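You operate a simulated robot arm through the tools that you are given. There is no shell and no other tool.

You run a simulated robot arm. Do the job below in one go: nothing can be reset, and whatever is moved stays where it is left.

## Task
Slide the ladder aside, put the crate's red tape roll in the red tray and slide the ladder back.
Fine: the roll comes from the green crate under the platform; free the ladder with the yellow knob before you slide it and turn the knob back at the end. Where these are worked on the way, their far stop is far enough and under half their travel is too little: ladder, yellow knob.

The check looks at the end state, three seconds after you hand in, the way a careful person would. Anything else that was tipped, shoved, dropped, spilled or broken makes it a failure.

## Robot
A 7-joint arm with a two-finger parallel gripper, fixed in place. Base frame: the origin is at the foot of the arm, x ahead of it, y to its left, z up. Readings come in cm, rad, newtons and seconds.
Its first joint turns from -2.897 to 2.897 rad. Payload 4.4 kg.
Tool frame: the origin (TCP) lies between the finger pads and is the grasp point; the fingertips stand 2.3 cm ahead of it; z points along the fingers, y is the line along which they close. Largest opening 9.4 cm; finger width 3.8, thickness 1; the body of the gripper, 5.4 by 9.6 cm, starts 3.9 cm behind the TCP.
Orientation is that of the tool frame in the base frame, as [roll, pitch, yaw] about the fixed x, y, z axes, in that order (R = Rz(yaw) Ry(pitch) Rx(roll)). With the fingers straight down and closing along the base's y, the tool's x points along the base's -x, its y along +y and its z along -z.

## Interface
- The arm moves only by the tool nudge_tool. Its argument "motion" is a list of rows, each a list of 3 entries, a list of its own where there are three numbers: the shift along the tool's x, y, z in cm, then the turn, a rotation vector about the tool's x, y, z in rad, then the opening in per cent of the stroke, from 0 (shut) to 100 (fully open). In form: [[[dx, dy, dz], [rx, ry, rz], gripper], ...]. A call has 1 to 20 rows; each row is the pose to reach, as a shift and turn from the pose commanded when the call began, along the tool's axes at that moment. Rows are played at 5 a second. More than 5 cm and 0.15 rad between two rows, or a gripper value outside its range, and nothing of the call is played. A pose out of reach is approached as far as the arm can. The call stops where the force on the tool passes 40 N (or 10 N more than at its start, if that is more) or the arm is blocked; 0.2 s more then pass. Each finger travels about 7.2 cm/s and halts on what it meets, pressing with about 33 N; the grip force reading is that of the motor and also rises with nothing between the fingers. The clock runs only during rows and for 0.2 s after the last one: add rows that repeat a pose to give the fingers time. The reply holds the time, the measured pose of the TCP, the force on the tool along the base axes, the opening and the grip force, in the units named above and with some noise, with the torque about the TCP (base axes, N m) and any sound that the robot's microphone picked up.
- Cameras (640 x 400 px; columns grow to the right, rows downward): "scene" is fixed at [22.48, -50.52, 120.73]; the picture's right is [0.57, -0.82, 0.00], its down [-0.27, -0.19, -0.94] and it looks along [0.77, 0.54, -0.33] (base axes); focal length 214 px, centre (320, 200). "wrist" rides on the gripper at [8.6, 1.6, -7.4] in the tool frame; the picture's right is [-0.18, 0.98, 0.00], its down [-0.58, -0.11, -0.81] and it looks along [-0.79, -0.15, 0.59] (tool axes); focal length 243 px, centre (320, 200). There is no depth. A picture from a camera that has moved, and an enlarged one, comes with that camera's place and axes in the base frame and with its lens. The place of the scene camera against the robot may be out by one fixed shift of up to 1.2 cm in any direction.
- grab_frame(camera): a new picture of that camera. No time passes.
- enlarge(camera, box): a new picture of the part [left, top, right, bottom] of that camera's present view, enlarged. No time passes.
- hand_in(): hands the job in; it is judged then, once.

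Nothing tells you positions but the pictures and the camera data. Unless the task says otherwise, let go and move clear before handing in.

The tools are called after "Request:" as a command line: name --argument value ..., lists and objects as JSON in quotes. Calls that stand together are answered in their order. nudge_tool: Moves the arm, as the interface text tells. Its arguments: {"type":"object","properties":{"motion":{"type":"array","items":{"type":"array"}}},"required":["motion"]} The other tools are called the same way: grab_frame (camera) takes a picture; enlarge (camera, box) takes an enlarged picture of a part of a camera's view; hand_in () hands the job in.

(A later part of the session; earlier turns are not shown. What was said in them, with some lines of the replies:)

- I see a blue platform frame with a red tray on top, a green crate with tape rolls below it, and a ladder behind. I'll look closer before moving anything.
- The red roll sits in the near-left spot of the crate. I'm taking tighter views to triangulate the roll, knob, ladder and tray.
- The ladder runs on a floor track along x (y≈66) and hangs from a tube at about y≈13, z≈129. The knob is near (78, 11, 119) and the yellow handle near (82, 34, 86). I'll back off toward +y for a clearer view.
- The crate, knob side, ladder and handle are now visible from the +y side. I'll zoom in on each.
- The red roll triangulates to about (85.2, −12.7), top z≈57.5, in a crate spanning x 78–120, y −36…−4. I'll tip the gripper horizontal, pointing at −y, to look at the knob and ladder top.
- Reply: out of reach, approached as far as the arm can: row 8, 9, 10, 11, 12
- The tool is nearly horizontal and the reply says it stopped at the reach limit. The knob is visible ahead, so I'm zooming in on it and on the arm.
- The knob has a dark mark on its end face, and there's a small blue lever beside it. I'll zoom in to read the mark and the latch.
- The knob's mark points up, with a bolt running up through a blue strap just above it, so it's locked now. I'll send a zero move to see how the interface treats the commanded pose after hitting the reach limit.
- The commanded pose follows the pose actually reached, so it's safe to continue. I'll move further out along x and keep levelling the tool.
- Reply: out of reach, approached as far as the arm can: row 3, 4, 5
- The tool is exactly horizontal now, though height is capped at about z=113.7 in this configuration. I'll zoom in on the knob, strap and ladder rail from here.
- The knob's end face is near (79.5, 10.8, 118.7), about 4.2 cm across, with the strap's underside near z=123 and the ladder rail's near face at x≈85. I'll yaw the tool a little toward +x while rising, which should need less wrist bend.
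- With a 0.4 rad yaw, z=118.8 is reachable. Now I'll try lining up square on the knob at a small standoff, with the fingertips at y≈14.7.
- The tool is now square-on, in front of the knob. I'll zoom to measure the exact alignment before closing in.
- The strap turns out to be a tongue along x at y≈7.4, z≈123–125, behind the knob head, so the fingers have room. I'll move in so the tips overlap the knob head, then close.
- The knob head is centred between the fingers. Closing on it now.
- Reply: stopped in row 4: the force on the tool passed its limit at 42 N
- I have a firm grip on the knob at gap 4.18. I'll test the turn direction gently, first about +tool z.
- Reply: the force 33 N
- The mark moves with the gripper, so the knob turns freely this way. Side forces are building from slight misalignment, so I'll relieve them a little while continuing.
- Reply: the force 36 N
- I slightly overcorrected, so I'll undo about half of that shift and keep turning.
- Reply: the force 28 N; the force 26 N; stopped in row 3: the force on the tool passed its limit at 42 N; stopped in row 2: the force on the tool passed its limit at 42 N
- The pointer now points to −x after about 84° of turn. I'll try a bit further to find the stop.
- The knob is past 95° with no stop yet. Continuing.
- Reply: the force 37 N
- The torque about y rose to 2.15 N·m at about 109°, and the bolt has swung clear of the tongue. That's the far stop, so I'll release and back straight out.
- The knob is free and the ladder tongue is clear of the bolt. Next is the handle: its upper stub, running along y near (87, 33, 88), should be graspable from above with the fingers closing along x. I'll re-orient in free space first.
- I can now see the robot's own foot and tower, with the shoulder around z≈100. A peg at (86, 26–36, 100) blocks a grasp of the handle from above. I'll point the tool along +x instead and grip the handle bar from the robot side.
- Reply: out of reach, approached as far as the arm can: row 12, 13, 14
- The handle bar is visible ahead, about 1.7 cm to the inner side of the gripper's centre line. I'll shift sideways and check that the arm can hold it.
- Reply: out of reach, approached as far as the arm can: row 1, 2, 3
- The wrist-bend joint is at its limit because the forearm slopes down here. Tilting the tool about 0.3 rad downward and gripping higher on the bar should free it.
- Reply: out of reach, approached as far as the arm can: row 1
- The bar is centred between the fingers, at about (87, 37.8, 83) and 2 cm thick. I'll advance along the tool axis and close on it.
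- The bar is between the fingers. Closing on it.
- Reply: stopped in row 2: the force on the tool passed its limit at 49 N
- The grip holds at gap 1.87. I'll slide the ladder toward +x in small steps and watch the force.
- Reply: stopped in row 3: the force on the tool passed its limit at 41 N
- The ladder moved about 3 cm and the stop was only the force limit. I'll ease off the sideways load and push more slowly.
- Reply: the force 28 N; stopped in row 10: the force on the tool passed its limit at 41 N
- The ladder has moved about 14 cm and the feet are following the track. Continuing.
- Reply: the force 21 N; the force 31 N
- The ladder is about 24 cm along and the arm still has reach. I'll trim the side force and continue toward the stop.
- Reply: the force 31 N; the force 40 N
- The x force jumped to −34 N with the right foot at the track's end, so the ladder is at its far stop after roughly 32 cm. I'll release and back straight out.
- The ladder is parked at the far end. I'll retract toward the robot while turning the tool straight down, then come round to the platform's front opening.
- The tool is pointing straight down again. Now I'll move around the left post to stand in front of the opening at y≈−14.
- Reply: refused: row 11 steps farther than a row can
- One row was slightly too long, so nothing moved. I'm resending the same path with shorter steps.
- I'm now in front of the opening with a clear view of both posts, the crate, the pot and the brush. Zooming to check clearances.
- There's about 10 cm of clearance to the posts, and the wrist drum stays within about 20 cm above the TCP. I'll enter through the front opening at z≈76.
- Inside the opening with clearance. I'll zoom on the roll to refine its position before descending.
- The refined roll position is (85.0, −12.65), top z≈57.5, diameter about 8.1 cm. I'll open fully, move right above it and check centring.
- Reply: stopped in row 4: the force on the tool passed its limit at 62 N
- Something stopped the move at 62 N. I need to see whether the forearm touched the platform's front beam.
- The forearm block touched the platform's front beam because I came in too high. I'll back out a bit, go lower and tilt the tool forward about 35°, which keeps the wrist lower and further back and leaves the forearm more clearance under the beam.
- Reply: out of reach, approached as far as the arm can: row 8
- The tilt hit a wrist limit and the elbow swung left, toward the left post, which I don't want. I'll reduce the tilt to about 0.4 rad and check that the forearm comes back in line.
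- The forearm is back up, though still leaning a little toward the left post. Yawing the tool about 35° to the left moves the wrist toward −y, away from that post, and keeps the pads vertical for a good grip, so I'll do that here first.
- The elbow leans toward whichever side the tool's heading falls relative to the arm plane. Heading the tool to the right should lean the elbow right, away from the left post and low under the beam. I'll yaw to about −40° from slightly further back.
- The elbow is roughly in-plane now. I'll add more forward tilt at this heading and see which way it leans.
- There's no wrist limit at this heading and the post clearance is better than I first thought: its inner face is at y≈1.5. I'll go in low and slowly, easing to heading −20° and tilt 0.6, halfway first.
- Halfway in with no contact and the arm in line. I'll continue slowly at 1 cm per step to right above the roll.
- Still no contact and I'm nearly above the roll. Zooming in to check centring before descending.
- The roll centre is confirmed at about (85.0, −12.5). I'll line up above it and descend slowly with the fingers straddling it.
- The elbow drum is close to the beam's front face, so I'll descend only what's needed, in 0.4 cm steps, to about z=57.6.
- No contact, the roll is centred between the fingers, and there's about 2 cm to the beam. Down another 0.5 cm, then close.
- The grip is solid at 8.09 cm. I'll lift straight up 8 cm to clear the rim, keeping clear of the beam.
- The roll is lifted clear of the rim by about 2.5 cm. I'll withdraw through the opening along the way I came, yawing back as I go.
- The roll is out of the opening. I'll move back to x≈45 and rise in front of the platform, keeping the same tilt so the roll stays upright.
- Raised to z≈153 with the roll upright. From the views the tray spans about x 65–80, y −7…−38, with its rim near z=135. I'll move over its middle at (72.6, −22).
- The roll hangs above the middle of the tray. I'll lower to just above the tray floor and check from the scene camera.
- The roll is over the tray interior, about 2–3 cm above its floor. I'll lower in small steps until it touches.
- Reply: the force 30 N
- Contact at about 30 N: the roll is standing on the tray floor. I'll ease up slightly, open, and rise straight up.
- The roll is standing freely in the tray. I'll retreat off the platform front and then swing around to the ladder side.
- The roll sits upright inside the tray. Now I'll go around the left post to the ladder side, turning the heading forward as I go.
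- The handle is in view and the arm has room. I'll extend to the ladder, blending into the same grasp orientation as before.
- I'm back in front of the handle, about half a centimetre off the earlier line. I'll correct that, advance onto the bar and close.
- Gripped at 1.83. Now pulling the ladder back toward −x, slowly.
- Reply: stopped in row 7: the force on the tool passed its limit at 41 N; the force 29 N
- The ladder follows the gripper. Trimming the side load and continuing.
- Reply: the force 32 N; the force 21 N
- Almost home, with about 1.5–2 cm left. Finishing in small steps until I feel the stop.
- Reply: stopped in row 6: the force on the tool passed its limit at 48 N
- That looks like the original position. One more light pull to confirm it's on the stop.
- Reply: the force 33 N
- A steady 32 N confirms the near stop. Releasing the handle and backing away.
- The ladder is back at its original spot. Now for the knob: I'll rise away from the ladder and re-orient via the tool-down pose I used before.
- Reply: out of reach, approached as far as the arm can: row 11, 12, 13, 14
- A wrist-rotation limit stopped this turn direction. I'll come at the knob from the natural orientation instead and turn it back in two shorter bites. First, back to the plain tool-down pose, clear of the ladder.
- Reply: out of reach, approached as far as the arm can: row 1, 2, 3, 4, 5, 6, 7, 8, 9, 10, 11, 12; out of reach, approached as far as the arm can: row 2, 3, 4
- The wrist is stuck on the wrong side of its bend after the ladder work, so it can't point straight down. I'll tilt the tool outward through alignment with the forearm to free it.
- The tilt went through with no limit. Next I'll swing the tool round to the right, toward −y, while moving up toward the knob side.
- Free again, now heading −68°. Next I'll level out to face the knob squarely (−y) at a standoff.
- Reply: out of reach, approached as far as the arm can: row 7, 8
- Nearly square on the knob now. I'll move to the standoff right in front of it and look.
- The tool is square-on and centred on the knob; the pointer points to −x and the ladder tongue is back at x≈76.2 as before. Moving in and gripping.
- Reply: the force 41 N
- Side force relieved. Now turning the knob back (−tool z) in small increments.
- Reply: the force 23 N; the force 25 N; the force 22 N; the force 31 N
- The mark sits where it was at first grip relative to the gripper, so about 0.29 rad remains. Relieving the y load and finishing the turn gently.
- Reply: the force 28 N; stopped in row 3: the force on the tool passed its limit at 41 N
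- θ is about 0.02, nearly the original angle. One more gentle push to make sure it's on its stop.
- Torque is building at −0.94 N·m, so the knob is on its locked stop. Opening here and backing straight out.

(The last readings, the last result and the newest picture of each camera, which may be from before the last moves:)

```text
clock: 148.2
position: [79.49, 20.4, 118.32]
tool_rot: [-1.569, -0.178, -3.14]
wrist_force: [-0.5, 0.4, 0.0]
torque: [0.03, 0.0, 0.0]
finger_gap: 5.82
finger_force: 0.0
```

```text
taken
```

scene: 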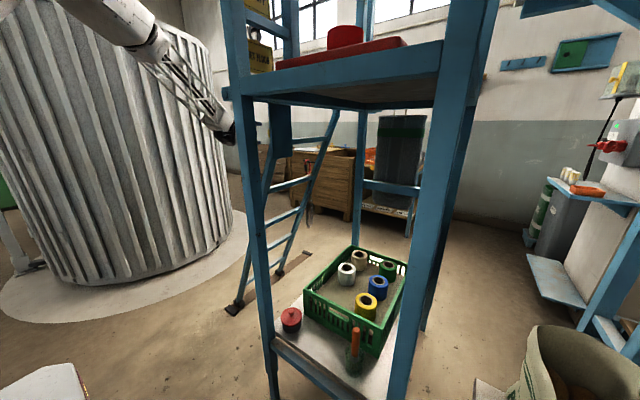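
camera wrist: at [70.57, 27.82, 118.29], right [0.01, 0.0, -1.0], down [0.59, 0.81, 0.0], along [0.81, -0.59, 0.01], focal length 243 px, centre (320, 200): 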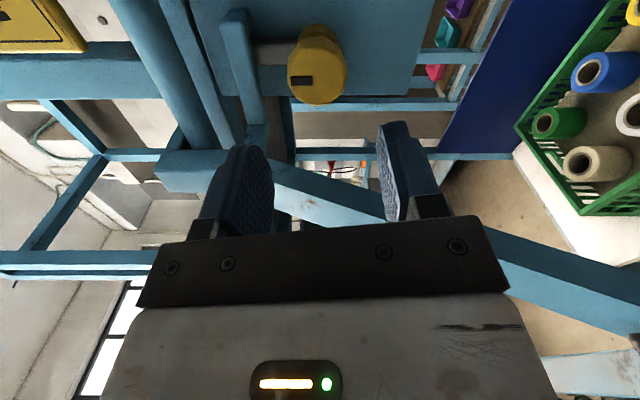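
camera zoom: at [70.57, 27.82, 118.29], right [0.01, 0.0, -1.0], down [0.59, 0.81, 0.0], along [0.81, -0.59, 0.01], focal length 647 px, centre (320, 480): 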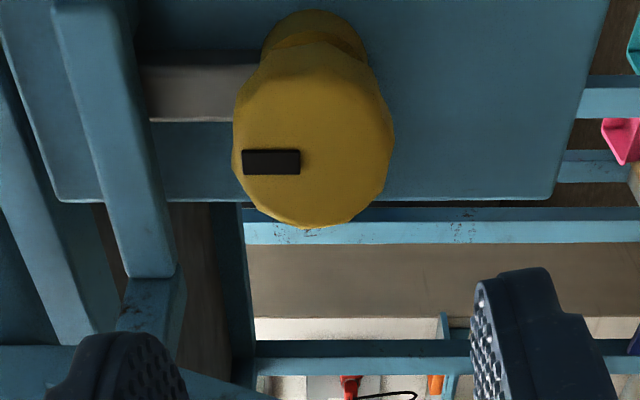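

The knob's mark points up again with the bolt through the ladder's tongue. I'll move the arm clear and do a final check of everything.

Request:
nudge_tool --motion '[[[0, 0, -4], [0, 0, 0], 62], [[0, 0, -8], [0, 0, 0], 62], [[4.5, 1.4, -8], [0, 0, 0], 62], [[9, 2.8, -8], [0, 0, 0], 62], [[13.5, 4.2, -8], [0, 0, 0], 62], [[18, 5.6, -8], [0, 0, 0], 62], [[22, 6.8, -8], [0, 0, 0], 62]]'

Request:
grab_frame --camera "scene"

Request:
grab_frame --camera "wrist"

Request:
enlarge --camera "scene" --box '[220, 0, 460, 150]'

Request:
enlarge --camera "scene" --box '[220, 240, 460, 390]'

```text
clock: 149.8
position: [56.52, 26.8, 112.23]
tool_rot: [-1.569, -0.18, -3.137]
wrist_force: [0.2, 0.4, 0.9]
torque: [0.02, 0.0, -0.01]
finger_gap: 5.81
finger_force: 0.1
out of reach, approached as far as the arm can: row 4, 5, 6, 7
```

```text
taken
```

scene: 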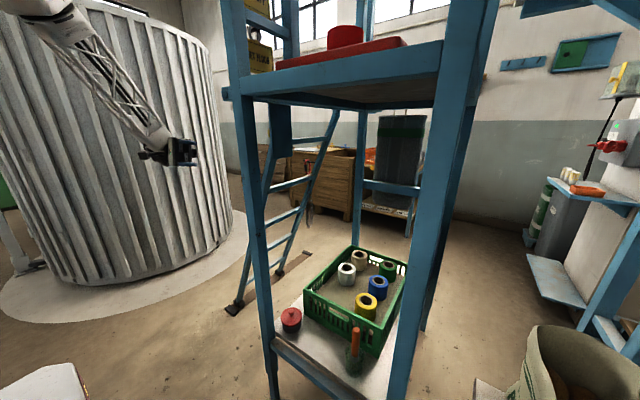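

```text
taken
camera wrist: at [47.76, 34.11, 112.33], right [0.01, 0.0, -1.0], down [0.59, 0.81, 0.0], along [0.81, -0.59, 0.01], focal length 243 px, centre (320, 200)
```

wrist: 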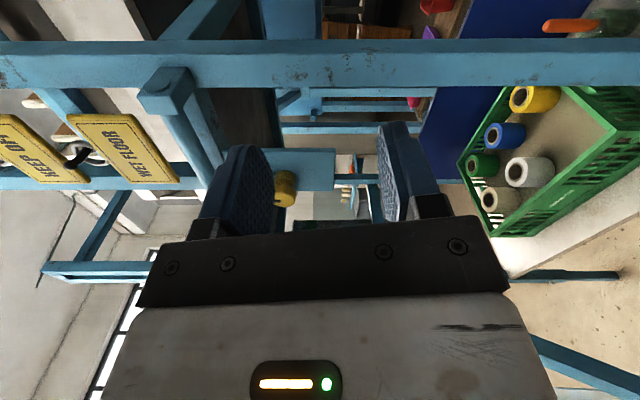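

```text
2.67 times, centred on (340, 75) of scene
camera zoom: at [22.48, -50.52, 120.73], right [0.57, -0.82, 0.0], down [-0.27, -0.19, -0.94], along [0.77, 0.54, -0.33], focal length 572 px, centre (267, 533)
```

zoom: 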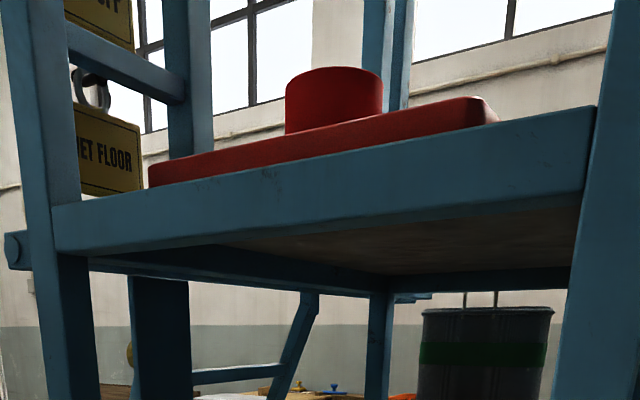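

```text
2.67 times, centred on (340, 315) of scene
camera zoom: at [22.48, -50.52, 120.73], right [0.57, -0.82, 0.0], down [-0.27, -0.19, -0.94], along [0.77, 0.54, -0.33], focal length 572 px, centre (267, -107)
```

zoom: 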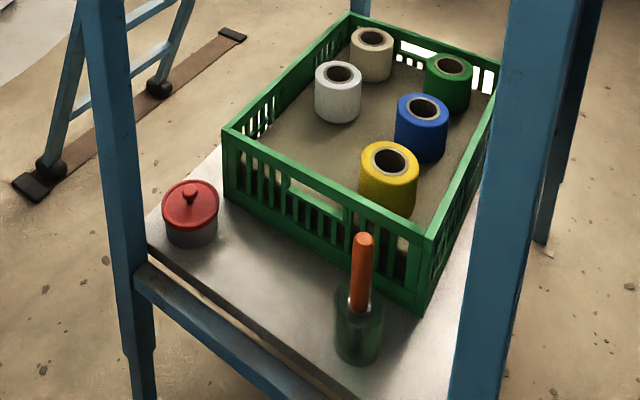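

Everything checks out. The roll stands in the red tray, the ladder feet are at their original marks, and the knob is back up with its bolt engaged. The crate, the other rolls, the pot, the brush and the signs look unchanged, and the gripper is clear, so I'm handing in.

Request:
hand_in

```text
The job is handed in.
```

The job is handed in: the red tape roll from the green crate is standing upright in the red tray on the platform. I don't have the check's result.

- **Ladder:** I slid it about 32 cm to its far stop and later pulled it back to its near stop. Its feet are where they started.
- **Yellow knob:** I turned it to its far stop before sliding the ladder and back to its locked stop at the end. Its mark points up and the bolt is through the ladder's tongue again.
- **Everything else:** The crate, the other five rolls, the pot, the brush and the signs look the same as at the start. The gripper is empty and clear.

On my first try at the crate, a move stopped at 62 N, most likely the forearm touching the platform's front beam. I backed off and went in lower. Nothing looked shifted or damaged in the pictures afterwards.
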